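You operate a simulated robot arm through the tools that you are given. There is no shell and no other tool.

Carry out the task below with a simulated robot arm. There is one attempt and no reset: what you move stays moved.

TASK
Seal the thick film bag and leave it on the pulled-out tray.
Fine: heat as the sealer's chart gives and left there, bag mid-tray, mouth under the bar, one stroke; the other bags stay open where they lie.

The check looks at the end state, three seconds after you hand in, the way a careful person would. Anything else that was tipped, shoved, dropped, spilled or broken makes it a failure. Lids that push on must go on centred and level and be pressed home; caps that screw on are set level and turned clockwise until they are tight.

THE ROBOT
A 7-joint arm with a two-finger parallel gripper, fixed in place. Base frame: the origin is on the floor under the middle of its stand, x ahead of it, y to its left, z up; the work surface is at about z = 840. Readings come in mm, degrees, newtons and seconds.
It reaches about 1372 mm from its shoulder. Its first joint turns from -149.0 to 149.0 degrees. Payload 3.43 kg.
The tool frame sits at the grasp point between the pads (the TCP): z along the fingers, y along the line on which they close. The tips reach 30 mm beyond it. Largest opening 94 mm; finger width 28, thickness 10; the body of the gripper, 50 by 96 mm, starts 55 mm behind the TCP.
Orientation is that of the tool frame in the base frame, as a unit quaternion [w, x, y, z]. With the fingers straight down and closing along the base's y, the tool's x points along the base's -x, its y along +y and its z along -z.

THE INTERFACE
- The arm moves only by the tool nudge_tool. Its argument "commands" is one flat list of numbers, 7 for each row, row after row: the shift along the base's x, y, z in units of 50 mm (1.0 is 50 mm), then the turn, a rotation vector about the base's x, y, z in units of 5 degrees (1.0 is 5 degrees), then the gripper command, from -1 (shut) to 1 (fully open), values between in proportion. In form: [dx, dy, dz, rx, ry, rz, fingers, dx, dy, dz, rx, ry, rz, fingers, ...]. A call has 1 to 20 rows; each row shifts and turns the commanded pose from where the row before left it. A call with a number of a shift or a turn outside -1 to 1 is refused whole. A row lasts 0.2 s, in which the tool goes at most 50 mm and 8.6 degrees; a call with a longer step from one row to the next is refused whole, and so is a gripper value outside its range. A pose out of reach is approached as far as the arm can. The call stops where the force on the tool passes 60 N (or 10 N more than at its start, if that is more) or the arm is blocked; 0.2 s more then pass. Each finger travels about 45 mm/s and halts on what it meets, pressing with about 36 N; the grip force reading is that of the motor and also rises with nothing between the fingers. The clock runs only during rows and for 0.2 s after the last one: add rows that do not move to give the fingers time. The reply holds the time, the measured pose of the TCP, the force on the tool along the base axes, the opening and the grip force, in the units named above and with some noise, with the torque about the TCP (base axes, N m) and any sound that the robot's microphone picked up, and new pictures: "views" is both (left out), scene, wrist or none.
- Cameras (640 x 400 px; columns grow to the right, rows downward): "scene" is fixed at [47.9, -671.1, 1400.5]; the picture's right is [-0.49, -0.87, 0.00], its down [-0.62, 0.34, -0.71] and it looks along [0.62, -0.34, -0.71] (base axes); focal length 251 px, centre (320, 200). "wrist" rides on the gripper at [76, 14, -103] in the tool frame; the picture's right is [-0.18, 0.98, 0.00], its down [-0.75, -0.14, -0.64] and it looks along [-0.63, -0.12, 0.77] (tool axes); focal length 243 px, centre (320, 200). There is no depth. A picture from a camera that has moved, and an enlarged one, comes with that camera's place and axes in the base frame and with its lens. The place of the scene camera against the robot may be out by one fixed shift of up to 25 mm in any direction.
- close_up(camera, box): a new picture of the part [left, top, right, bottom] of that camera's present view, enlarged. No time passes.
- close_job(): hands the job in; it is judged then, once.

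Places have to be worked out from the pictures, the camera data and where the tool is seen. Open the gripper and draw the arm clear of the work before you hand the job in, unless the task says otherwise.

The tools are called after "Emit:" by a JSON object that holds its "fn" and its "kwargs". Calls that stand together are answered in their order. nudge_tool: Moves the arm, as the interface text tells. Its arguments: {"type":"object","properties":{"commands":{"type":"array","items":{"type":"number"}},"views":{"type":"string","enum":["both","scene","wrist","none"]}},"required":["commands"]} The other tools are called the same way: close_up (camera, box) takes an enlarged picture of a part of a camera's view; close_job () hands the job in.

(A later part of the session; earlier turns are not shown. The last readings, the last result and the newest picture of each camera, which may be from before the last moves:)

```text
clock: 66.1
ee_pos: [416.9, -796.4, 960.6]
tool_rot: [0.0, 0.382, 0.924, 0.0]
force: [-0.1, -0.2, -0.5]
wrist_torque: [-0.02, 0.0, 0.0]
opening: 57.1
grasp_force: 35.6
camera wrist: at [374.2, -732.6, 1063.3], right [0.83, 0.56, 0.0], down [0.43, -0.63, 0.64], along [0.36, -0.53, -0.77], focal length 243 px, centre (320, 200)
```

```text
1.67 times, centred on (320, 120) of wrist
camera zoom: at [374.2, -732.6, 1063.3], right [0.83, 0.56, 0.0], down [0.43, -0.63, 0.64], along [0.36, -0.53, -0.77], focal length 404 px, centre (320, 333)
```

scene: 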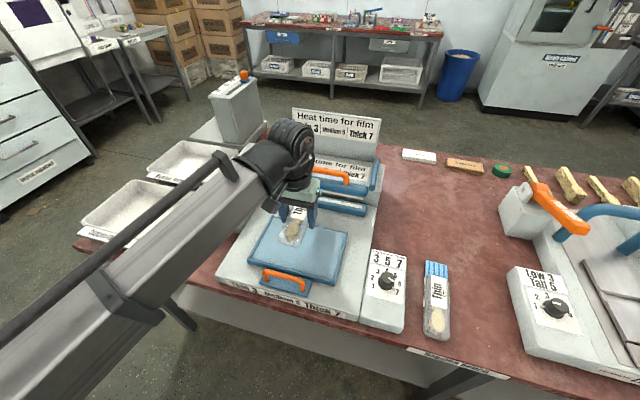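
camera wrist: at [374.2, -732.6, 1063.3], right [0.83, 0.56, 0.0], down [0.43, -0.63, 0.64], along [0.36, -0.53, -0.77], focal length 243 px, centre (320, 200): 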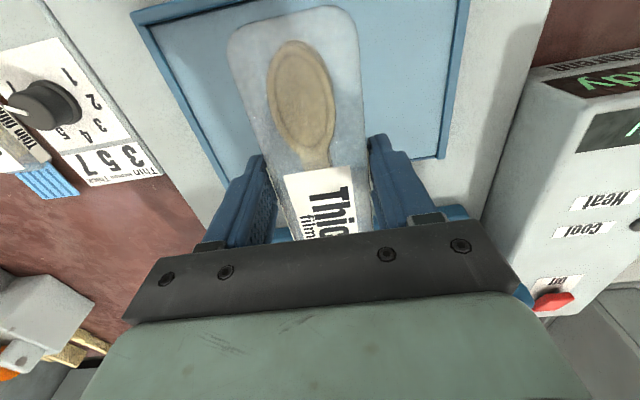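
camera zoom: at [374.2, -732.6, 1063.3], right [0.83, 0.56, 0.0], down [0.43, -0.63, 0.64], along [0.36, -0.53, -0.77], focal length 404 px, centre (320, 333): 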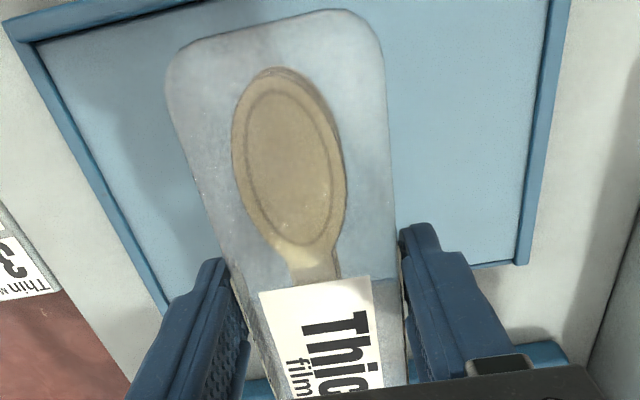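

Bag is over the tray at r≈268, its rear end about 6 mm inside the front rim. I lower to z ≈ 892 and then feel for the tray floor.

Emit:
{"fn": "nudge_tool", "kwargs": {"commands": [-0.02, 0.02, -0.5, 0, 0, 0, -1, 0, 0, -0.5, 0, 0, 0, -1, 0, 0, -0.36, 0, 0, 0, -1, 0, 0, 0, 0, 0, 0, -1], "views": "both"}}

Emit:
{"fn": "close_up", "kwargs": {"camera": "scene", "box": [230, 170, 370, 310]}}

```text
clock: 67.1
ee_pos: [417.6, -793.6, 890.9]
tool_rot: [-0.001, 0.382, 0.924, 0.001]
force: [0.3, 0.0, -0.1]
wrist_torque: [0.03, 0.02, 0.0]
opening: 57.2
grasp_force: 35.7
camera wrist: at [373.6, -730.1, 994.9], right [0.83, 0.56, 0.0], down [0.43, -0.63, 0.64], along [0.36, -0.53, -0.77], focal length 243 px, centre (320, 200)
```

scene: 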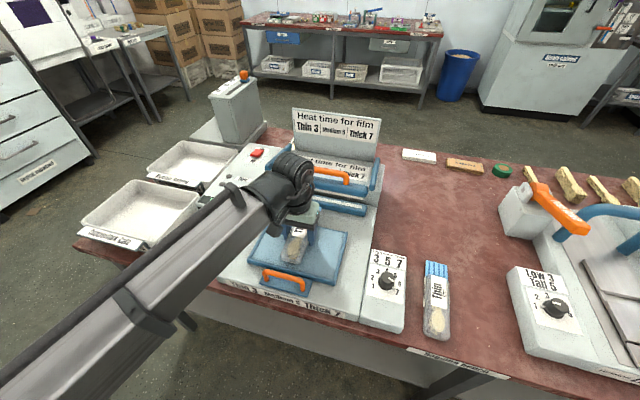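
wrist: 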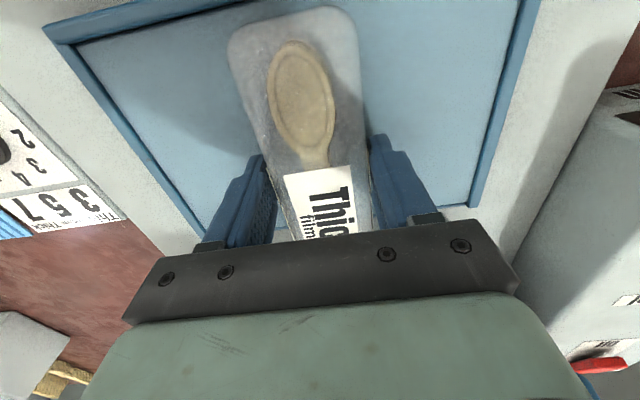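

```text
2.86 times, centred on (300, 240) of scene
camera zoom: at [47.9, -671.1, 1400.5], right [-0.49, -0.87, 0.0], down [-0.62, 0.34, -0.71], along [0.62, -0.34, -0.71], focal length 716 px, centre (377, 86)
```

zoom: 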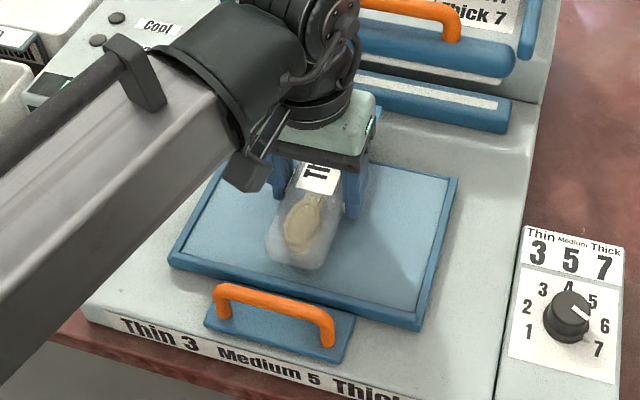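

Still free at 890.9. I step down 3 mm at a time watching the force.

Emit:
{"fn": "nudge_tool", "kwargs": {"commands": [-0.03, -0.03, -0.06, 0, 0, 0, -1, 0, 0, 0, 0, 0, 0, -1], "views": "none"}}

Emit:
{"fn": "nudge_tool", "kwargs": {"commands": [0, 0, -0.06, 0, 0, 0, -1, 0, 0, 0, 0, 0, 0, -1], "views": "none"}}

Emit:
{"fn": "nudge_tool", "kwargs": {"commands": [0, 0, -0.04, 0, 0, 0, -1, 0, 0, 0, 0, 0, 0, -1], "views": "none"}}

```text
clock: 67.7
ee_pos: [414.8, -795.7, 888.6]
tool_rot: [-0.001, 0.383, 0.924, 0.0]
force: [0.3, 0.0, -0.9]
wrist_torque: [0.02, 0.0, 0.02]
opening: 57.5
grasp_force: 36.0
```

```text
clock: 68.3
ee_pos: [415.5, -795.7, 887.2]
tool_rot: [-0.001, 0.382, 0.924, 0.001]
force: [-0.5, 0.4, -0.6]
wrist_torque: [-0.03, 0.0, -0.01]
opening: 57.2
grasp_force: 35.5
```

```text
clock: 68.9
ee_pos: [414.5, -795.2, 884.3]
tool_rot: [0.0, 0.383, 0.924, 0.0]
force: [0.7, 1.1, 5.4]
wrist_torque: [0.13, 0.09, -0.01]
opening: 57.2
grasp_force: 36.1
```

Contact force of 5 N at z ≈ 884.4, right where the tray floor was expected. I open the fingers to ~75 mm and look.

Emit:
{"fn": "nudge_tool", "kwargs": {"commands": [0, 0, -0.01, 0, 0, 0, -1, 0, 0, 0, 0, 0, 0, 0.4, 0, 0, 0, 0, 0, 0, 0.6, 0, 0, 0, 0, 0, 0, 0.6, 0, 0, 0, 0, 0, 0, 0.6], "views": "none"}}

Emit:
{"fn": "nudge_tool", "kwargs": {"commands": [0, 0, 0.2, 0, 0, 0, 0.6, 0, 0, 0.5, 0, 0, 0, 0.6, 0, 0, 0.6, 0, 0, 0, 0.6, 0, 0, 0.7, 0, 0, 0, 0.6, 0, 0, 0.7, 0, 0, 0, 0.6, 0, 0, 0, 0, 0, 0, 0.6], "views": "both"}}

Emit:
{"fn": "close_up", "kwargs": {"camera": "scene", "box": [230, 170, 370, 310]}}

Emit:
{"fn": "close_up", "kwargs": {"camera": "wrist", "box": [160, 0, 480, 240]}}

```text
clock: 70.1
ee_pos: [413.6, -795.3, 884.9]
tool_rot: [0.0, 0.383, 0.924, 0.001]
force: [-0.5, 0.0, 0.1]
wrist_torque: [0.02, -0.01, -0.01]
opening: 75.6
grasp_force: 0.1
```

```text
clock: 71.5
ee_pos: [415.4, -794.2, 1016.4]
tool_rot: [-0.001, 0.383, 0.924, 0.0]
force: [-0.1, -0.1, 0.8]
wrist_torque: [0.0, 0.01, -0.01]
opening: 75.2
grasp_force: 0.2
camera wrist: at [372.2, -730.5, 1120.5], right [0.83, 0.56, 0.0], down [0.43, -0.63, 0.64], along [0.36, -0.53, -0.77], focal length 243 px, centre (320, 200)
```

scene: 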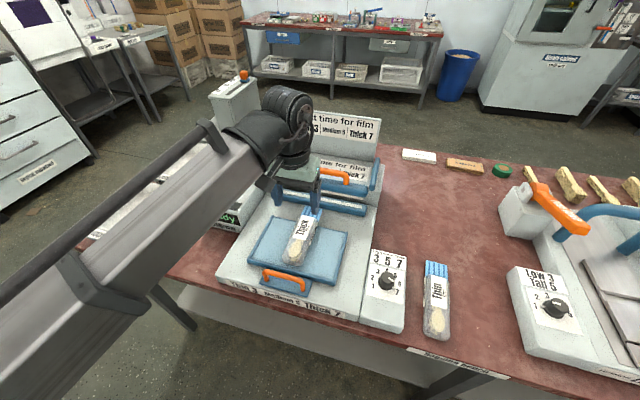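
wrist: 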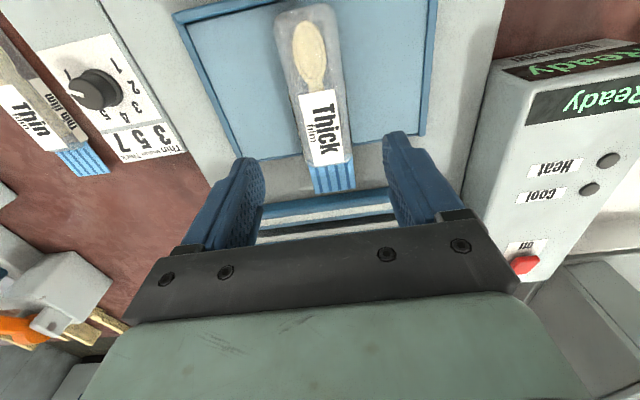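

```text
2.86 times, centred on (300, 240) of scene
camera zoom: at [47.9, -671.1, 1400.5], right [-0.49, -0.87, 0.0], down [-0.62, 0.34, -0.71], along [0.62, -0.34, -0.71], focal length 716 px, centre (377, 86)
```

zoom: 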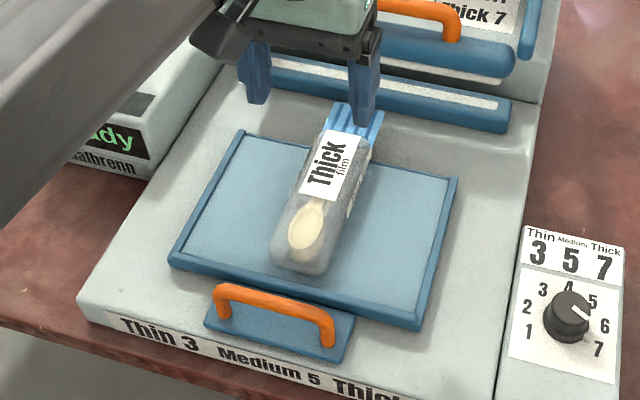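

```text
1.67 times, centred on (320, 120) of wrist
camera zoom: at [372.2, -730.5, 1120.5], right [0.83, 0.56, 0.0], down [0.43, -0.63, 0.64], along [0.36, -0.53, -0.77], focal length 404 px, centre (320, 333)
```

zoom: 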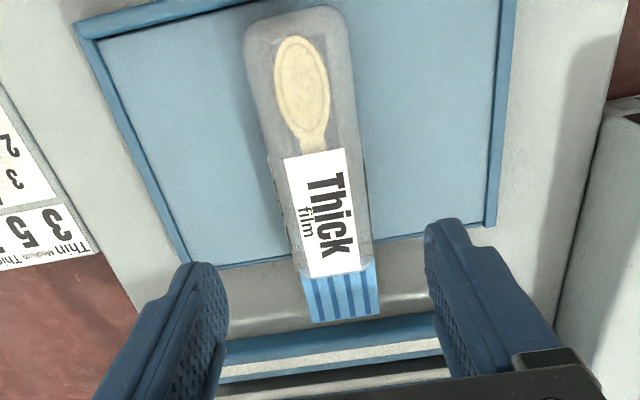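

The bag lies flat mid-tray with its mouth overhanging the open back edge. Next I go above the tray's orange handle (about x 335, y -715), turning to yaw +45° so the fingers can straddle it.

Emit:
{"fn": "nudge_tool", "kwargs": {"commands": [-0.54, 0.53, 0.1, 0, 0, 1, 0, -0.54, 0.53, 0, 0, 0, 1, 0, -0.54, 0.53, 0, 0, 0, 1, 0, 0, 0, 0, 0, 0, 1, 0, 0, 0, 0, 0, 0, 1, 0, 0, 0, 0, 0, 0, 1, 0, 0, 0, 0, 0, 0, 1, 0, 0, 0, 0, 0, 0, 1, 0, 0, 0, 0, 0, 0, 1, 0, 0, 0, 0, 0, 0, 1, 0, 0, 0, 0, 0, 0, 1, 0, 0, 0, 0, 0, 0, 1, 0, 0, 0, 0, 0, 0, 1, 0, 0, 0, 0, 0, 0, 1, 0, 0, 0, 0, 0, 0, 0, 0], "views": "both"}}

Emit:
{"fn": "close_up", "kwargs": {"camera": "wrist", "box": [160, 0, 480, 240]}}

```text
clock: 74.7
ee_pos: [332.7, -715.8, 1024.2]
tool_rot: [-0.001, -0.217, 0.976, 0.0]
force: [0.4, -0.3, 0.5]
wrist_torque: [0.04, 0.03, -0.02]
opening: 46.9
grasp_force: 0.1
camera wrist: at [258.5, -735.8, 1127.3], right [-0.25, 0.97, 0.0], down [0.74, 0.19, 0.64], along [0.62, 0.16, -0.77], focal length 243 px, centre (320, 200)
```

scene: 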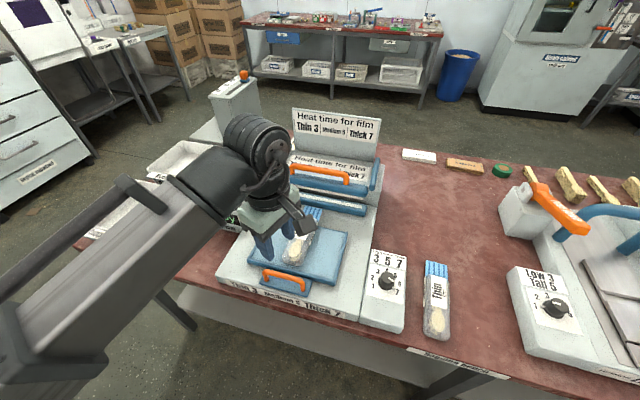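
wrist: 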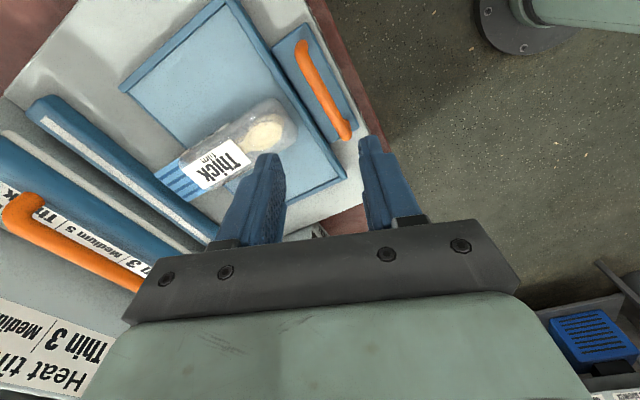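

```text
1.67 times, centred on (320, 120) of wrist
camera zoom: at [258.5, -735.8, 1127.3], right [-0.25, 0.97, 0.0], down [0.74, 0.19, 0.64], along [0.62, 0.16, -0.77], focal length 404 px, centre (320, 333)
```

zoom: 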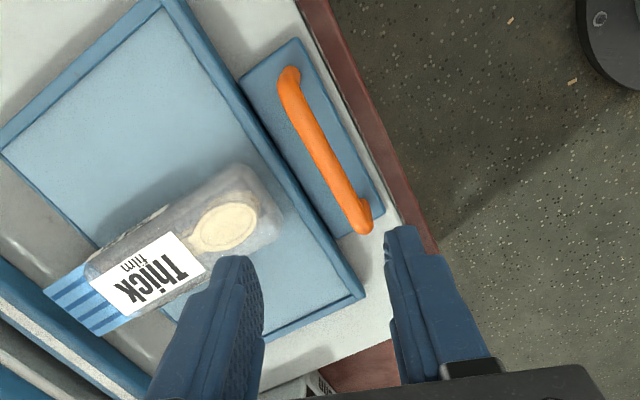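

Handle seen clearly. I complete the turn to yaw +45° for a second view and to align.

Emit:
{"fn": "nudge_tool", "kwargs": {"commands": [0, 0, 0, 0, 0, 1, 0, 0, 0, 0, 0, 0, 1, 0, 0, 0, 0, 0, 0, 1, 0, 0, 0, 0, 0, 0, 0.98, 0, 0, 0, 0, 0, 0, 0, 0], "views": "wrist"}}

Emit:
{"fn": "close_up", "kwargs": {"camera": "wrist", "box": [160, 0, 480, 240]}}

```text
clock: 75.9
ee_pos: [333.5, -716.2, 1024.9]
tool_rot: [-0.001, -0.382, 0.924, -0.001]
force: [-0.1, -0.5, -0.6]
wrist_torque: [-0.02, 0.03, 0.0]
opening: 46.7
grasp_force: 0.1
camera wrist: at [270.1, -760.3, 1127.6], right [-0.56, 0.83, 0.0], down [0.63, 0.43, 0.64], along [0.53, 0.36, -0.77], focal length 243 px, centre (320, 200)
```

wrist: 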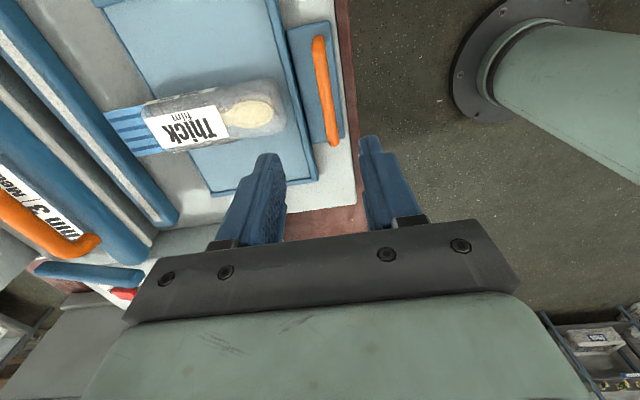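

```text
1.67 times, centred on (320, 120) of wrist
camera zoom: at [270.1, -760.3, 1127.6], right [-0.56, 0.83, 0.0], down [0.63, 0.43, 0.64], along [0.53, 0.36, -0.77], focal length 404 px, centre (320, 333)
```

zoom: 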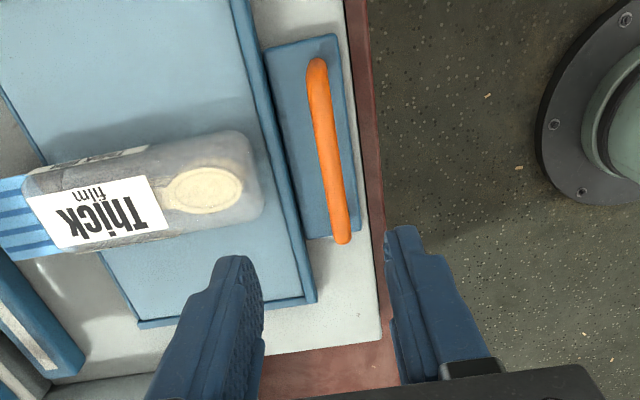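

The handle bar lies near b≈735 (r≈272), z about 870–880. I centre over it at x 329, y -711 and drop to z ≈ 940 for a better height estimate.

Emit:
{"fn": "nudge_tool", "kwargs": {"commands": [-0.09, 0.11, -0.5, 0, 0, 0, -0.2, 0, 0, -0.6, 0, 0, 0, -0.2, 0, 0, -0.6, 0, 0, 0, -0.2, 0, 0, 0, 0, 0, 0, -0.2], "views": "both"}}

Emit:
{"fn": "close_up", "kwargs": {"camera": "wrist", "box": [200, 0, 440, 220]}}

Emit:
{"fn": "close_up", "kwargs": {"camera": "scene", "box": [220, 190, 360, 310]}}

```text
clock: 76.9
ee_pos: [329.7, -710.7, 937.6]
tool_rot: [0.0, -0.382, 0.924, -0.001]
force: [-0.6, 0.2, -0.6]
wrist_torque: [0.0, -0.02, 0.0]
opening: 37.6
grasp_force: 0.1
camera wrist: at [266.5, -753.8, 1041.0], right [-0.56, 0.83, 0.0], down [0.63, 0.43, 0.64], along [0.53, 0.36, -0.77], focal length 243 px, centre (320, 200)
```

scene: 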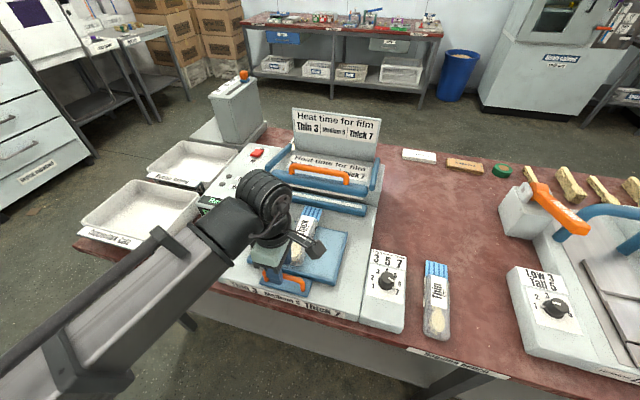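
wrist: 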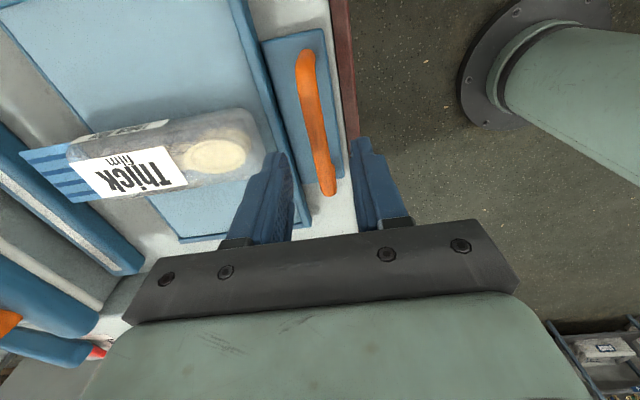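

```text
1.82 times, centred on (320, 110) of wrist
camera zoom: at [266.5, -753.8, 1041.0], right [-0.56, 0.83, 0.0], down [0.63, 0.43, 0.64], along [0.53, 0.36, -0.77], focal length 441 px, centre (320, 364)
```

zoom: 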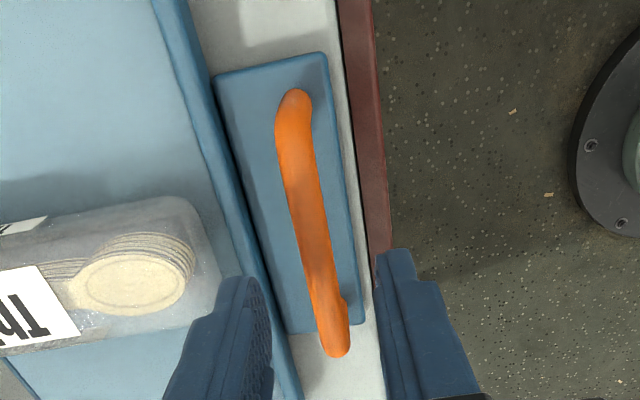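

```text
3.33 times, centred on (290, 250) of scene
camera zoom: at [47.9, -671.1, 1400.5], right [-0.49, -0.87, 0.0], down [-0.62, 0.34, -0.71], along [0.62, -0.34, -0.71], focal length 836 px, centre (420, 33)
```

zoom: 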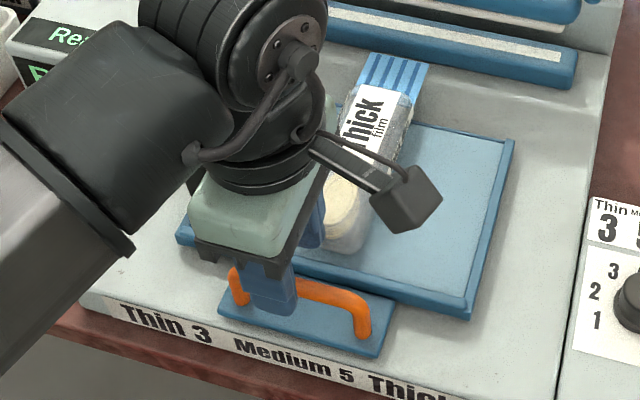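

Handle bar: r 220–320, b≈735, z≈870–875. I narrow the opening to ~26 mm and descend to z ≈ 889 so the fingers straddle the bar.

Emit:
{"fn": "nudge_tool", "kwargs": {"commands": [0, 0, 0, 0, 0, 0, -0.44, 0.01, 0, -0.3, 0, 0, 0, -0.44, 0, 0, -0.4, 0, 0, 0, -0.44, 0, 0, -0.27, 0, 0, 0, -0.44, 0, 0, 0, 0, 0, 0, -0.44], "views": "both"}}

Emit:
{"fn": "close_up", "kwargs": {"camera": "wrist", "box": [200, 30, 440, 250]}}

Emit:
{"fn": "close_up", "kwargs": {"camera": "scene", "box": [220, 190, 360, 310]}}

```text
clock: 78.1
ee_pos: [330.2, -709.1, 889.2]
tool_rot: [0.0, -0.382, 0.924, -0.001]
force: [0.2, -0.7, 0.5]
wrist_torque: [0.0, -0.01, -0.01]
opening: 26.2
grasp_force: 0.2
camera wrist: at [266.2, -752.6, 992.9], right [-0.56, 0.83, 0.0], down [0.63, 0.43, 0.64], along [0.53, 0.36, -0.77], focal length 243 px, centre (320, 200)
```

scene: 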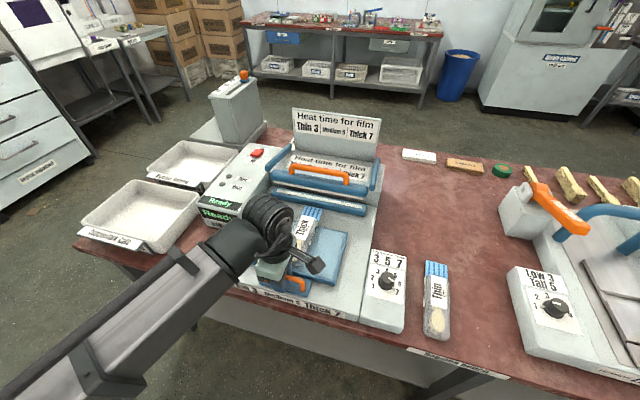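
wrist: 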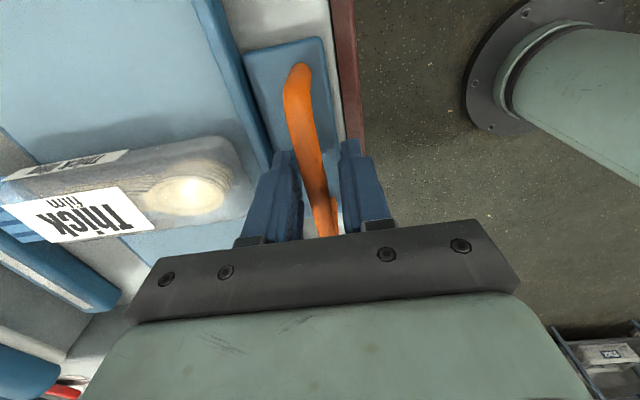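

```text
1.82 times, centred on (320, 140) of wrist
camera zoom: at [266.2, -752.6, 992.9], right [-0.56, 0.83, 0.0], down [0.63, 0.43, 0.64], along [0.53, 0.36, -0.77], focal length 441 px, centre (320, 309)
```

zoom: 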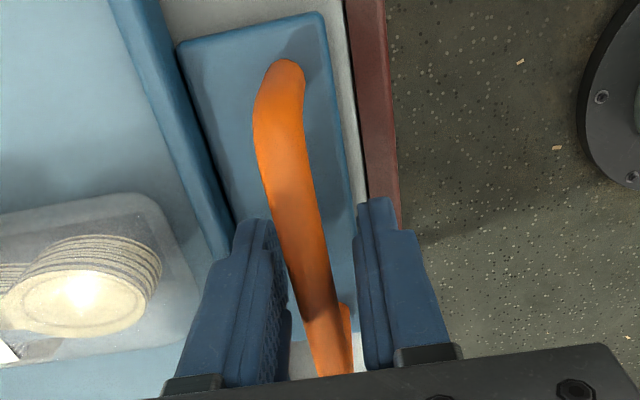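

```text
3.33 times, centred on (290, 250) of scene
camera zoom: at [47.9, -671.1, 1400.5], right [-0.49, -0.87, 0.0], down [-0.62, 0.34, -0.71], along [0.62, -0.34, -0.71], focal length 836 px, centre (420, 33)
```

zoom: 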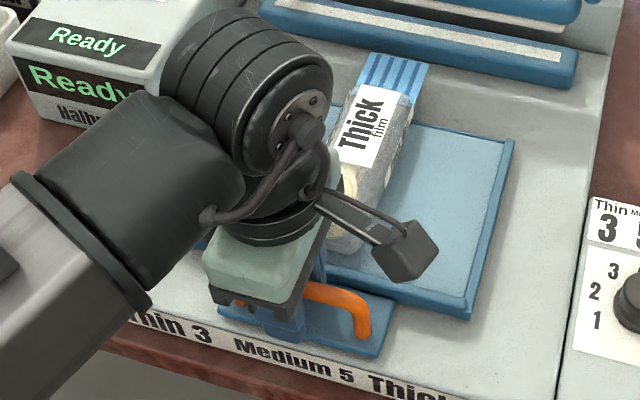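

The fingers straddle the handle. I close on it and push toward the bar gently by 25 mm, then check.

Emit:
{"fn": "nudge_tool", "kwargs": {"commands": [0, 0, 0, 0, 0, 0, -1, 0, 0, 0, 0, 0, 0, -1, 0, 0, 0, 0, 0, 0, -1, 0.05, -0.05, 0, 0, 0, 0, -1, 0.07, -0.07, 0, 0, 0, 0, -1, 0.08, -0.08, 0, 0, 0, 0, -1, 0.08, -0.08, 0, 0, 0, 0, -1, 0.07, -0.07, 0, 0, 0, 0, -1, 0, 0, 0, 0, 0, 0, -1], "views": "both"}}

Emit:
{"fn": "close_up", "kwargs": {"camera": "scene", "box": [220, 170, 380, 310]}}

Emit:
{"fn": "close_up", "kwargs": {"camera": "wrist", "box": [0, 60, 340, 270]}}

```text
clock: 80.1
ee_pos: [348.7, -726.3, 889.7]
tool_rot: [0.0, -0.382, 0.924, 0.0]
force: [10.7, 12.5, -10.3]
wrist_torque: [-0.42, 0.45, 0.11]
opening: 16.1
grasp_force: 45.0
camera wrist: at [284.5, -771.2, 992.9], right [-0.56, 0.83, 0.0], down [0.63, 0.43, 0.64], along [0.53, 0.36, -0.77], focal length 243 px, centre (320, 200)
```

scene: 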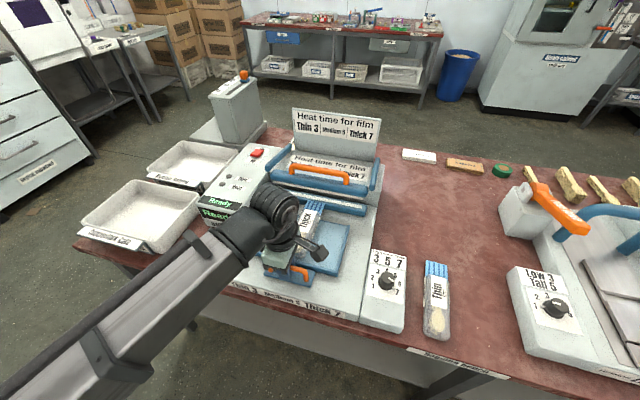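
wrist: 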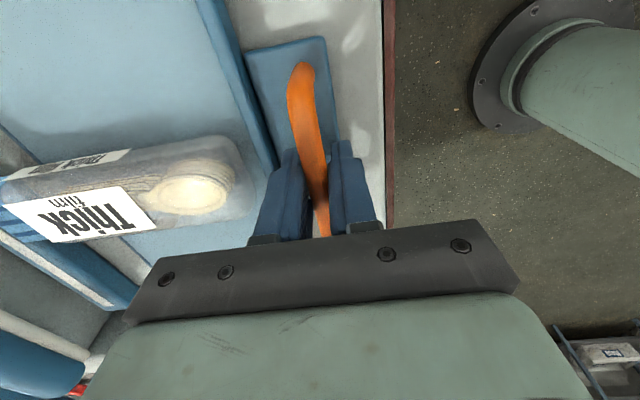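

```text
2.86 times, centred on (300, 240) of scene
camera zoom: at [47.9, -671.1, 1400.5], right [-0.49, -0.87, 0.0], down [-0.62, 0.34, -0.71], along [0.62, -0.34, -0.71], focal length 716 px, centre (377, 86)
```

zoom: 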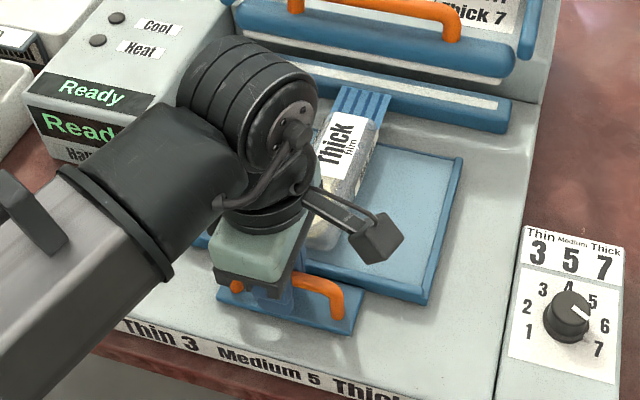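

```text
1.88 times, centred on (170, 165) of wrist
camera zoom: at [284.5, -771.2, 992.9], right [-0.56, 0.83, 0.0], down [0.63, 0.43, 0.64], along [0.53, 0.36, -0.77], focal length 457 px, centre (602, 266)
```

zoom: 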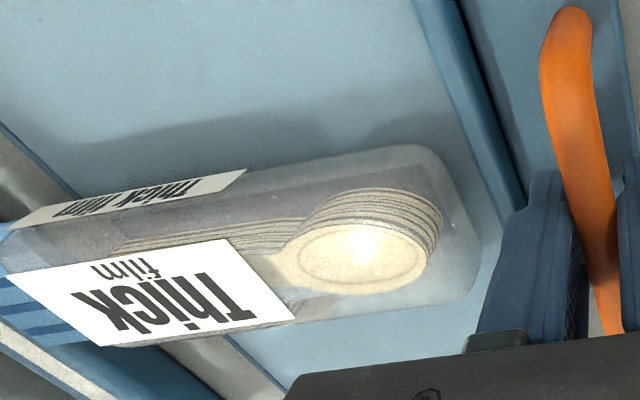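

The tray and bag slide together. I push another 20 mm and check the mouth against the lower bar.

Emit:
{"fn": "nudge_tool", "kwargs": {"commands": [0.07, -0.07, 0, 0, 0, 0, -1, 0.07, -0.07, 0, 0, 0, 0, -1, 0.07, -0.07, 0, 0, 0, 0, -1, 0.07, -0.07, 0, 0, 0, 0, -1, 0, 0, 0, 0, 0, 0, -1], "views": "both"}}

Emit:
{"fn": "close_up", "kwargs": {"camera": "scene", "box": [240, 150, 390, 280]}}

Emit:
{"fn": "close_up", "kwargs": {"camera": "wrist", "box": [0, 60, 340, 400]}}

```text
clock: 81.3
ee_pos: [361.9, -742.9, 889.8]
tool_rot: [0.001, -0.382, 0.924, 0.0]
force: [20.9, 22.2, -26.9]
wrist_torque: [-0.28, 0.35, 0.08]
opening: 16.1
grasp_force: 45.3
camera wrist: at [298.8, -785.8, 992.8], right [-0.56, 0.83, 0.0], down [0.63, 0.43, 0.64], along [0.53, 0.36, -0.77], focal length 243 px, centre (320, 200)
```

scene: 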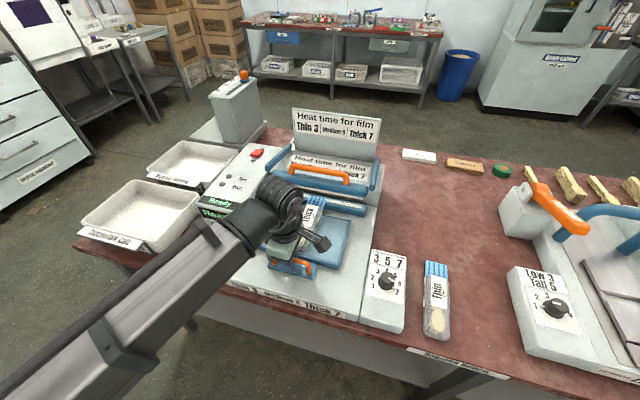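
wrist: 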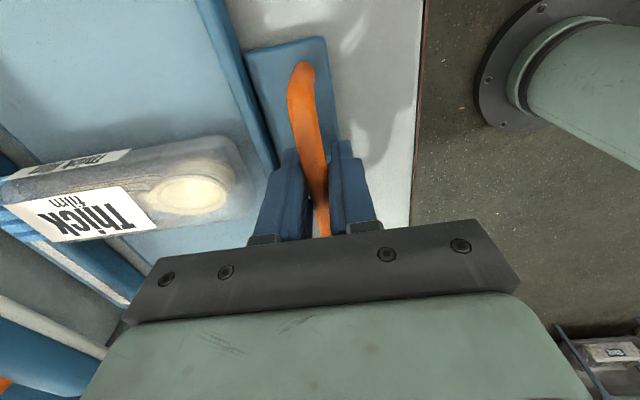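

```text
3.08 times, centred on (315, 215) of scene
camera zoom: at [47.9, -671.1, 1400.5], right [-0.49, -0.87, 0.0], down [-0.62, 0.34, -0.71], along [0.62, -0.34, -0.71], focal length 771 px, centre (335, 154)
```

zoom: 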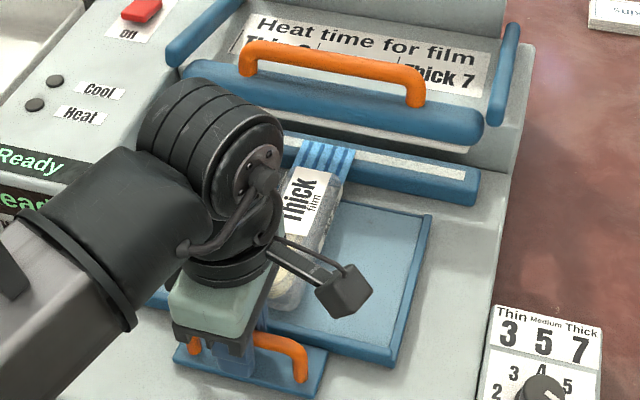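

```text
1.18 times, centred on (170, 230) of wrist
camera zoom: at [298.8, -785.8, 992.8], right [-0.56, 0.83, 0.0], down [0.63, 0.43, 0.64], along [0.53, 0.36, -0.77], focal length 285 px, centre (496, 165)
```

zoom: 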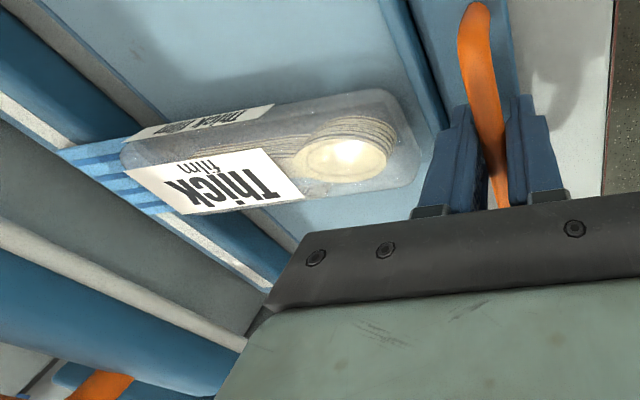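

The mouth now reaches over the lower bar's strip; side and vertical loads have built up from slight misalignment. I relieve them by easing left ~2 mm and down ~1.5 mm, and read the force.

Emit:
{"fn": "nudge_tool", "kwargs": {"commands": [0.03, 0.03, -0.03, 0, 0, 0, -1, 0, 0, 0, 0, 0, 0, -1], "views": "none"}}

```text
clock: 81.9
ee_pos: [362.3, -742.1, 890.0]
tool_rot: [0.0, -0.381, 0.925, -0.001]
force: [9.1, 7.5, -0.2]
wrist_torque: [1.0, -0.94, 0.25]
opening: 15.9
grasp_force: 44.8
```

Loads relaxed. I push on in small steps to find the tray's inner stop.

Emit:
{"fn": "nudge_tool", "kwargs": {"commands": [0.06, -0.05, 0, 0, 0, 0, -1, 0.06, -0.05, 0, 0, 0, 0, -1, 0, 0, 0, 0, 0, 0, -1], "views": "none"}}

Emit:
{"fn": "nudge_tool", "kwargs": {"commands": [0.04, -0.04, 0, 0, 0, 0, -1, 0.04, -0.04, 0, 0, 0, 0, -1, 0, 0, 0, 0, 0, 0, -1], "views": "both"}}

Emit:
{"fn": "close_up", "kwargs": {"camera": "scene", "box": [240, 150, 390, 280]}}

```text
clock: 82.7
ee_pos: [366.4, -746.7, 890.0]
tool_rot: [-0.002, -0.381, 0.925, -0.002]
force: [-3.8, -4.8, 22.1]
wrist_torque: [0.55, -0.53, 0.21]
opening: 16.4
grasp_force: 44.5
```

```text
clock: 83.5
ee_pos: [370.6, -750.6, 890.3]
tool_rot: [-0.001, -0.381, 0.924, -0.001]
force: [-8.0, -8.0, 25.4]
wrist_torque: [-0.72, 0.72, 0.2]
opening: 16.0
grasp_force: 44.9
camera wrist: at [307.3, -793.5, 993.2], right [-0.56, 0.83, 0.0], down [0.63, 0.43, 0.64], along [0.53, 0.36, -0.77], focal length 243 px, centre (320, 200)
```

scene: 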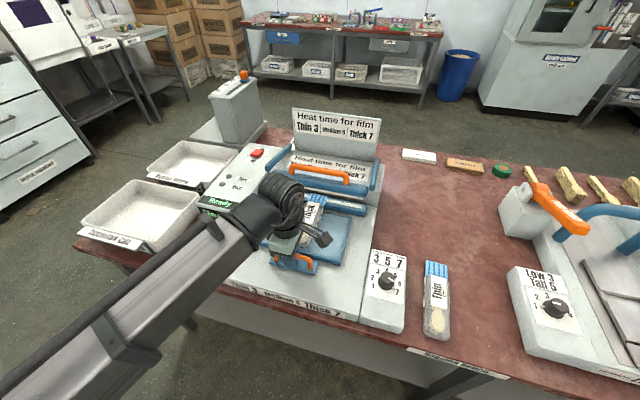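
wrist: 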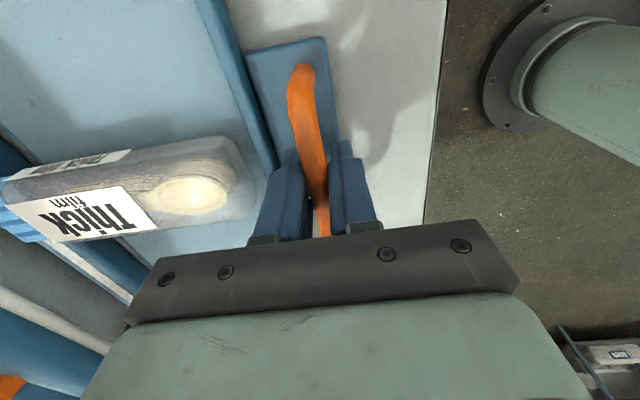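

```text
3.08 times, centred on (315, 215) of scene
camera zoom: at [47.9, -671.1, 1400.5], right [-0.49, -0.87, 0.0], down [-0.62, 0.34, -0.71], along [0.62, -0.34, -0.71], focal length 771 px, centre (335, 154)
```

zoom: 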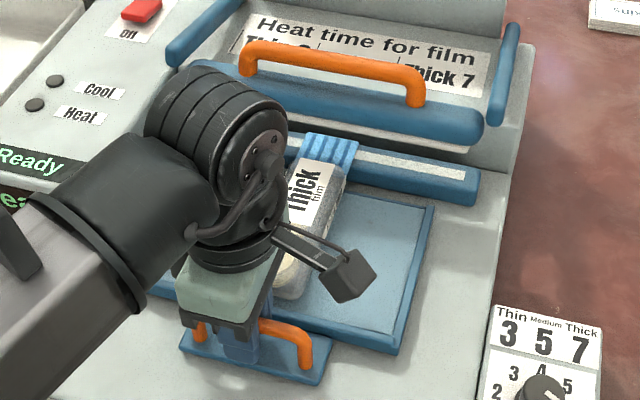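

Travel so far ≈57 mm with no forward resistance yet. I go on in 3 mm steps, easing up slightly.

Emit:
{"fn": "nudge_tool", "kwargs": {"commands": [0.042, -0.042, 0.015, 0, 0, 0, -1, 0, 0, 0, 0, 0, 0, -1], "views": "none"}}

Emit:
{"fn": "nudge_tool", "kwargs": {"commands": [0.042, -0.042, 0, 0, 0, 0, -1, 0, 0, 0, 0, 0, 0, -1], "views": "none"}}

Emit:
{"fn": "nudge_tool", "kwargs": {"commands": [0.042, -0.042, 0, 0, 0, 0, -1, 0, 0, 0, 0, 0, 0, -1], "views": "both"}}

Emit:
{"fn": "close_up", "kwargs": {"camera": "scene", "box": [240, 150, 390, 280]}}

```text
clock: 84.1
ee_pos: [374.3, -753.3, 890.8]
tool_rot: [-0.001, -0.381, 0.924, -0.002]
force: [-10.4, -9.1, 19.1]
wrist_torque: [-0.54, 0.53, 0.22]
opening: 16.2
grasp_force: 44.8
```

```text
clock: 84.7
ee_pos: [376.3, -754.2, 889.9]
tool_rot: [-0.001, -0.381, 0.925, 0.0]
force: [-11.4, -9.0, 8.4]
wrist_torque: [-0.25, 0.29, 0.18]
opening: 16.2
grasp_force: 45.2
```

```text
clock: 85.3
ee_pos: [377.6, -757.5, 890.2]
tool_rot: [-0.001, -0.381, 0.924, -0.001]
force: [-12.1, -11.0, 5.4]
wrist_torque: [-0.06, 0.08, 0.18]
opening: 16.1
grasp_force: 44.9
camera wrist: at [314.1, -800.6, 993.0], right [-0.56, 0.83, 0.0], down [0.63, 0.43, 0.64], along [0.53, 0.36, -0.77], focal length 243 px, centre (320, 200)
```

scene: 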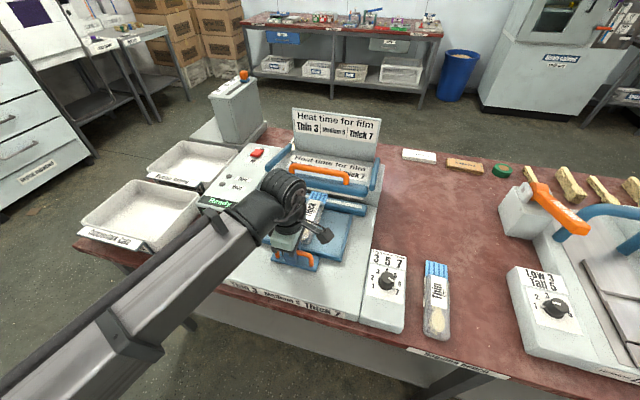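
wrist: 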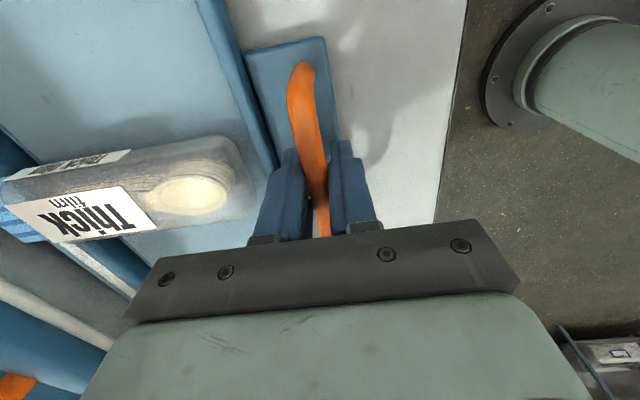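

```text
3.08 times, centred on (315, 215) of scene
camera zoom: at [47.9, -671.1, 1400.5], right [-0.49, -0.87, 0.0], down [-0.62, 0.34, -0.71], along [0.62, -0.34, -0.71], focal length 771 px, centre (335, 154)
```

zoom: 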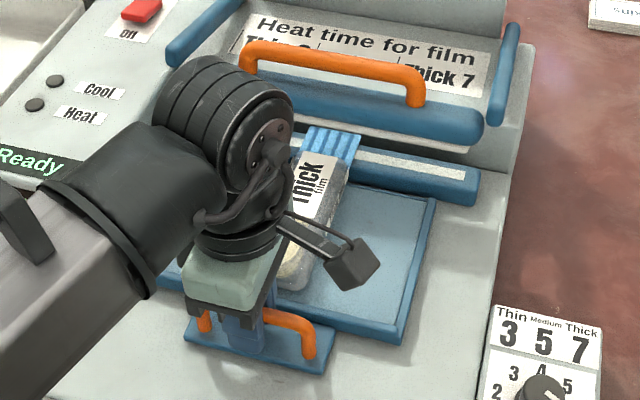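

Travel ≈67 mm; the strip now lies across the middle of the mouth film. I try two more tiny steps to feel for the stop.

Emit:
{"fn": "nudge_tool", "kwargs": {"commands": [0.028, -0.028, 0, 0, 0, 0, -1, 0, 0, 0, 0, 0, 0, -1], "views": "none"}}

Emit:
{"fn": "nudge_tool", "kwargs": {"commands": [0.028, -0.028, 0, 0, 0, 0, -1, 0, 0, 0, 0, 0, 0, -1], "views": "wrist"}}

```text
clock: 85.9
ee_pos: [378.9, -757.4, 890.4]
tool_rot: [-0.001, -0.381, 0.924, 0.0]
force: [-15.9, -14.0, 2.0]
wrist_torque: [0.4, -0.4, 0.2]
opening: 16.4
grasp_force: 45.2
```

```text
clock: 86.5
ee_pos: [380.3, -759.8, 890.2]
tool_rot: [-0.001, -0.381, 0.925, -0.001]
force: [-19.1, -11.6, 2.4]
wrist_torque: [0.5, -0.46, 0.2]
opening: 16.3
grasp_force: 44.9
camera wrist: at [316.9, -803.2, 993.1], right [-0.56, 0.83, 0.0], down [0.64, 0.43, 0.64], along [0.53, 0.36, -0.77], focal length 243 px, centre (320, 200)
```

wrist: 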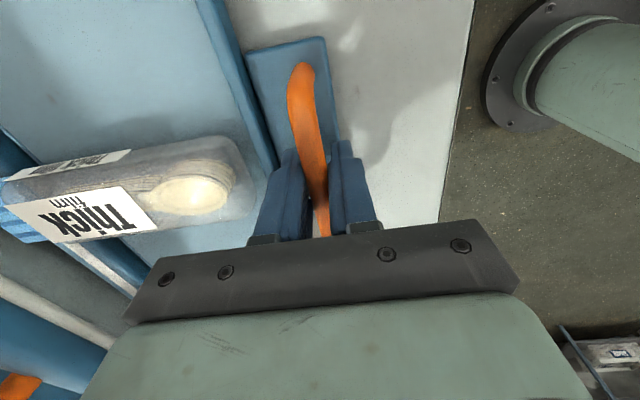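

Forward resistance begins (~5 N) at ≈70.5 mm travel. One more tiny step to confirm the stop.

Emit:
{"fn": "nudge_tool", "kwargs": {"commands": [0.028, -0.028, 0, 0, 0, 0, -1, 0, 0, 0, 0, 0, 0, -1], "views": "none"}}

```text
clock: 87.1
ee_pos: [380.0, -760.5, 889.8]
tool_rot: [-0.002, -0.382, 0.924, 0.0]
force: [-34.5, 1.0, 2.4]
wrist_torque: [0.88, -0.8, 0.25]
opening: 16.2
grasp_force: 45.6
```

The stop is confirmed (25 N at ≈71 mm). I ease back slightly, release the handle, and rise clear to look at the mouth and bar.

Emit:
{"fn": "nudge_tool", "kwargs": {"commands": [-0.015, 0.02, 0, 0, 0, 0, -1, 0, 0, 0, 0, 0, 0, -0.4, 0, 0, 0, 0, 0, 0, -0.4, 0, 0, 0, 0, 0, 0, -0.4, 0, 0, 0.3, 0, 0, 0, -0.4, 0, 0, 0.6, 0, 0, 0, -0.4, 0, 0, 0.8, 0, 0, 0, -0.4, 0, 0, 0.8, 0, 0, 0, -0.4, 0, 0, 0.5, 0, 0, 0, 0, 0, 0, 0, 0, 0, 0, 0], "views": "both"}}

Emit:
{"fn": "close_up", "kwargs": {"camera": "scene", "box": [240, 130, 400, 300]}}

Emit:
{"fn": "close_up", "kwargs": {"camera": "wrist", "box": [0, 0, 340, 300]}}

```text
clock: 89.3
ee_pos: [383.1, -760.3, 1040.9]
tool_rot: [0.0, -0.382, 0.924, 0.0]
force: [-0.5, 0.1, -0.1]
wrist_torque: [0.0, 0.0, 0.02]
opening: 47.1
grasp_force: 0.0
camera wrist: at [320.0, -803.2, 1143.4], right [-0.56, 0.83, 0.0], down [0.63, 0.43, 0.64], along [0.53, 0.36, -0.77], focal length 243 px, centre (320, 200)
```

scene: 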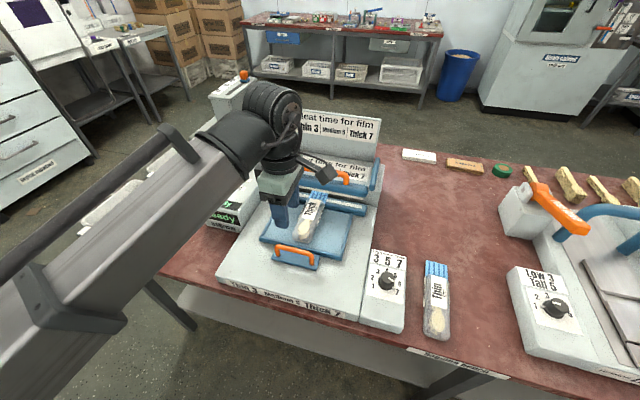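
wrist: 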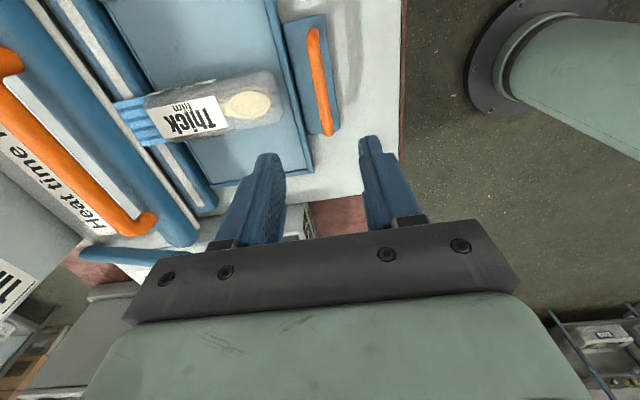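

```text
2.35 times, centred on (320, 215) of scene
camera zoom: at [47.9, -671.1, 1400.5], right [-0.49, -0.87, 0.0], down [-0.62, 0.34, -0.71], along [0.62, -0.34, -0.71], focal length 590 px, centre (320, 165)
```

zoom: 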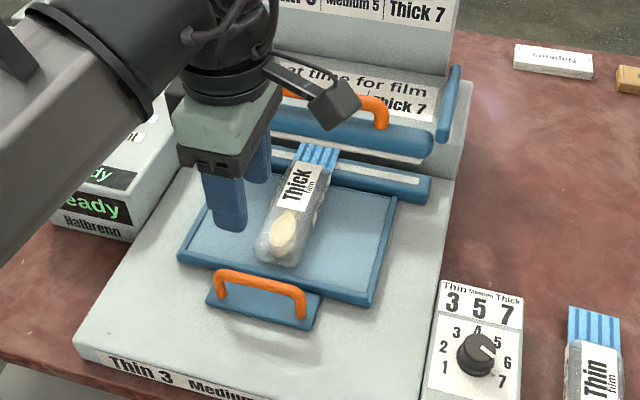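

```text
1.33 times, centred on (170, 150) of wrist
camera zoom: at [320.0, -803.2, 1143.4], right [-0.56, 0.83, 0.0], down [0.63, 0.43, 0.64], along [0.53, 0.36, -0.77], focal length 324 px, centre (520, 267)
```

zoom: 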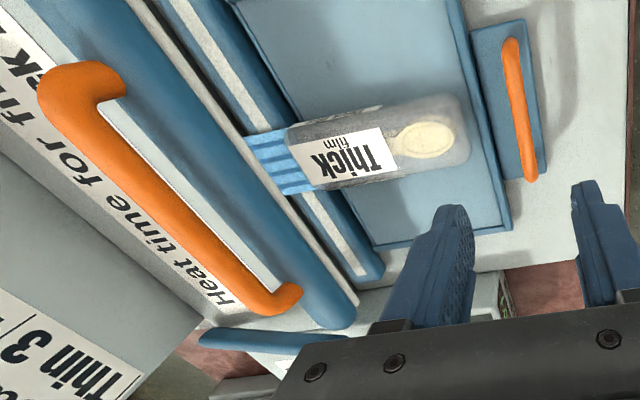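

The tray is home and the film mouth lies across the lower bar's strip. I judge the bar's handle near r≈272, b≈1028, z≈965, so I move above it at z ≈ 1085 to measure it.

Emit:
{"fn": "nudge_tool", "kwargs": {"commands": [0, 0, 0.45, 0, 0, 0, 0, 0, 0, 0.45, 0, 0, 0, 0, 0.5, -0.52, 0, 0, 0, 0, 0, 0.5, -0.52, 0, 0, 0, 0, 0, 0.5, -0.52, 0, 0, 0, 0, 0, 0.5, -0.52, 0, 0, 0, 0, 0, 0.5, -0.52, 0, 0, 0, 0, 0, 0.5, -0.55, 0, 0, 0, 0, 0, 0, 0, 0, 0, 0, 0, 0], "views": "both"}}

Emit:
{"fn": "close_up", "kwargs": {"camera": "wrist", "box": [160, 0, 480, 240]}}

Emit:
{"fn": "close_up", "kwargs": {"camera": "scene", "box": [230, 50, 400, 230]}}

```text
clock: 91.3
ee_pos: [530.9, -916.9, 1085.6]
tool_rot: [-0.001, -0.382, 0.924, 0.0]
force: [0.8, 0.8, -0.5]
wrist_torque: [0.01, -0.02, -0.03]
opening: 47.0
grasp_force: 0.0
camera wrist: at [468.2, -960.4, 1188.3], right [-0.56, 0.83, 0.0], down [0.63, 0.43, 0.64], along [0.53, 0.36, -0.77], focal length 243 px, centre (320, 200)
```

scene: 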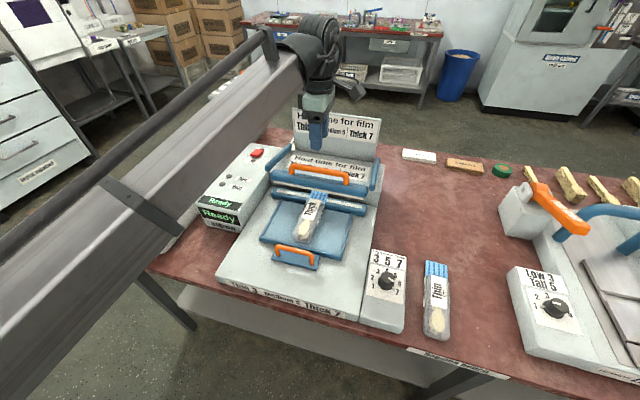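
wrist: 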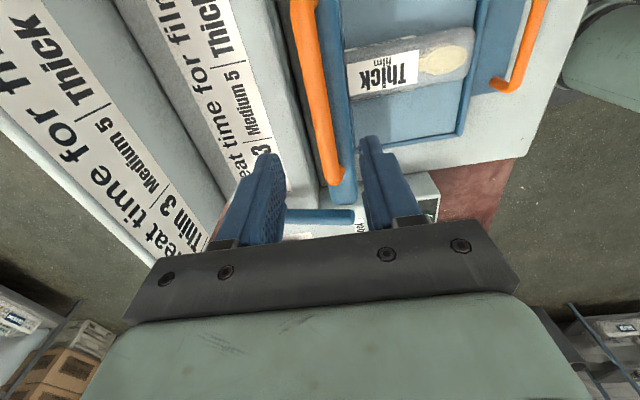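

```text
1.67 times, centred on (320, 120) of wrist
camera zoom: at [468.2, -960.4, 1188.3], right [-0.56, 0.83, 0.0], down [0.63, 0.43, 0.64], along [0.53, 0.36, -0.77], focal length 404 px, centre (320, 333)
```

zoom: 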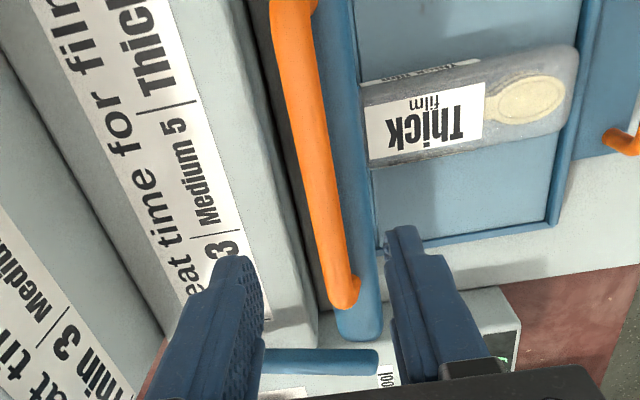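

```text
2.22 times, centred on (315, 140) of scene
camera zoom: at [47.9, -671.1, 1400.5], right [-0.49, -0.87, 0.0], down [-0.62, 0.34, -0.71], along [0.62, -0.34, -0.71], focal length 557 px, centre (331, 333)
```

zoom: 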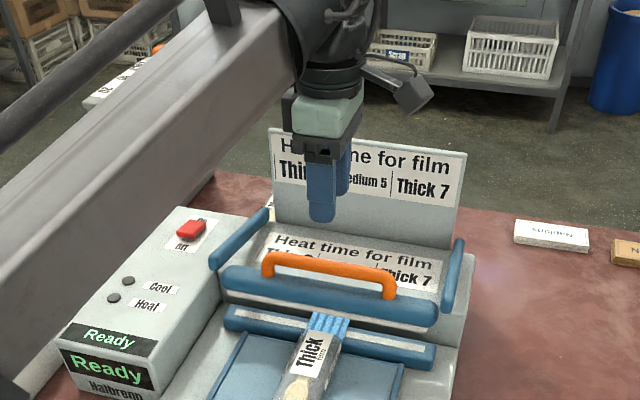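

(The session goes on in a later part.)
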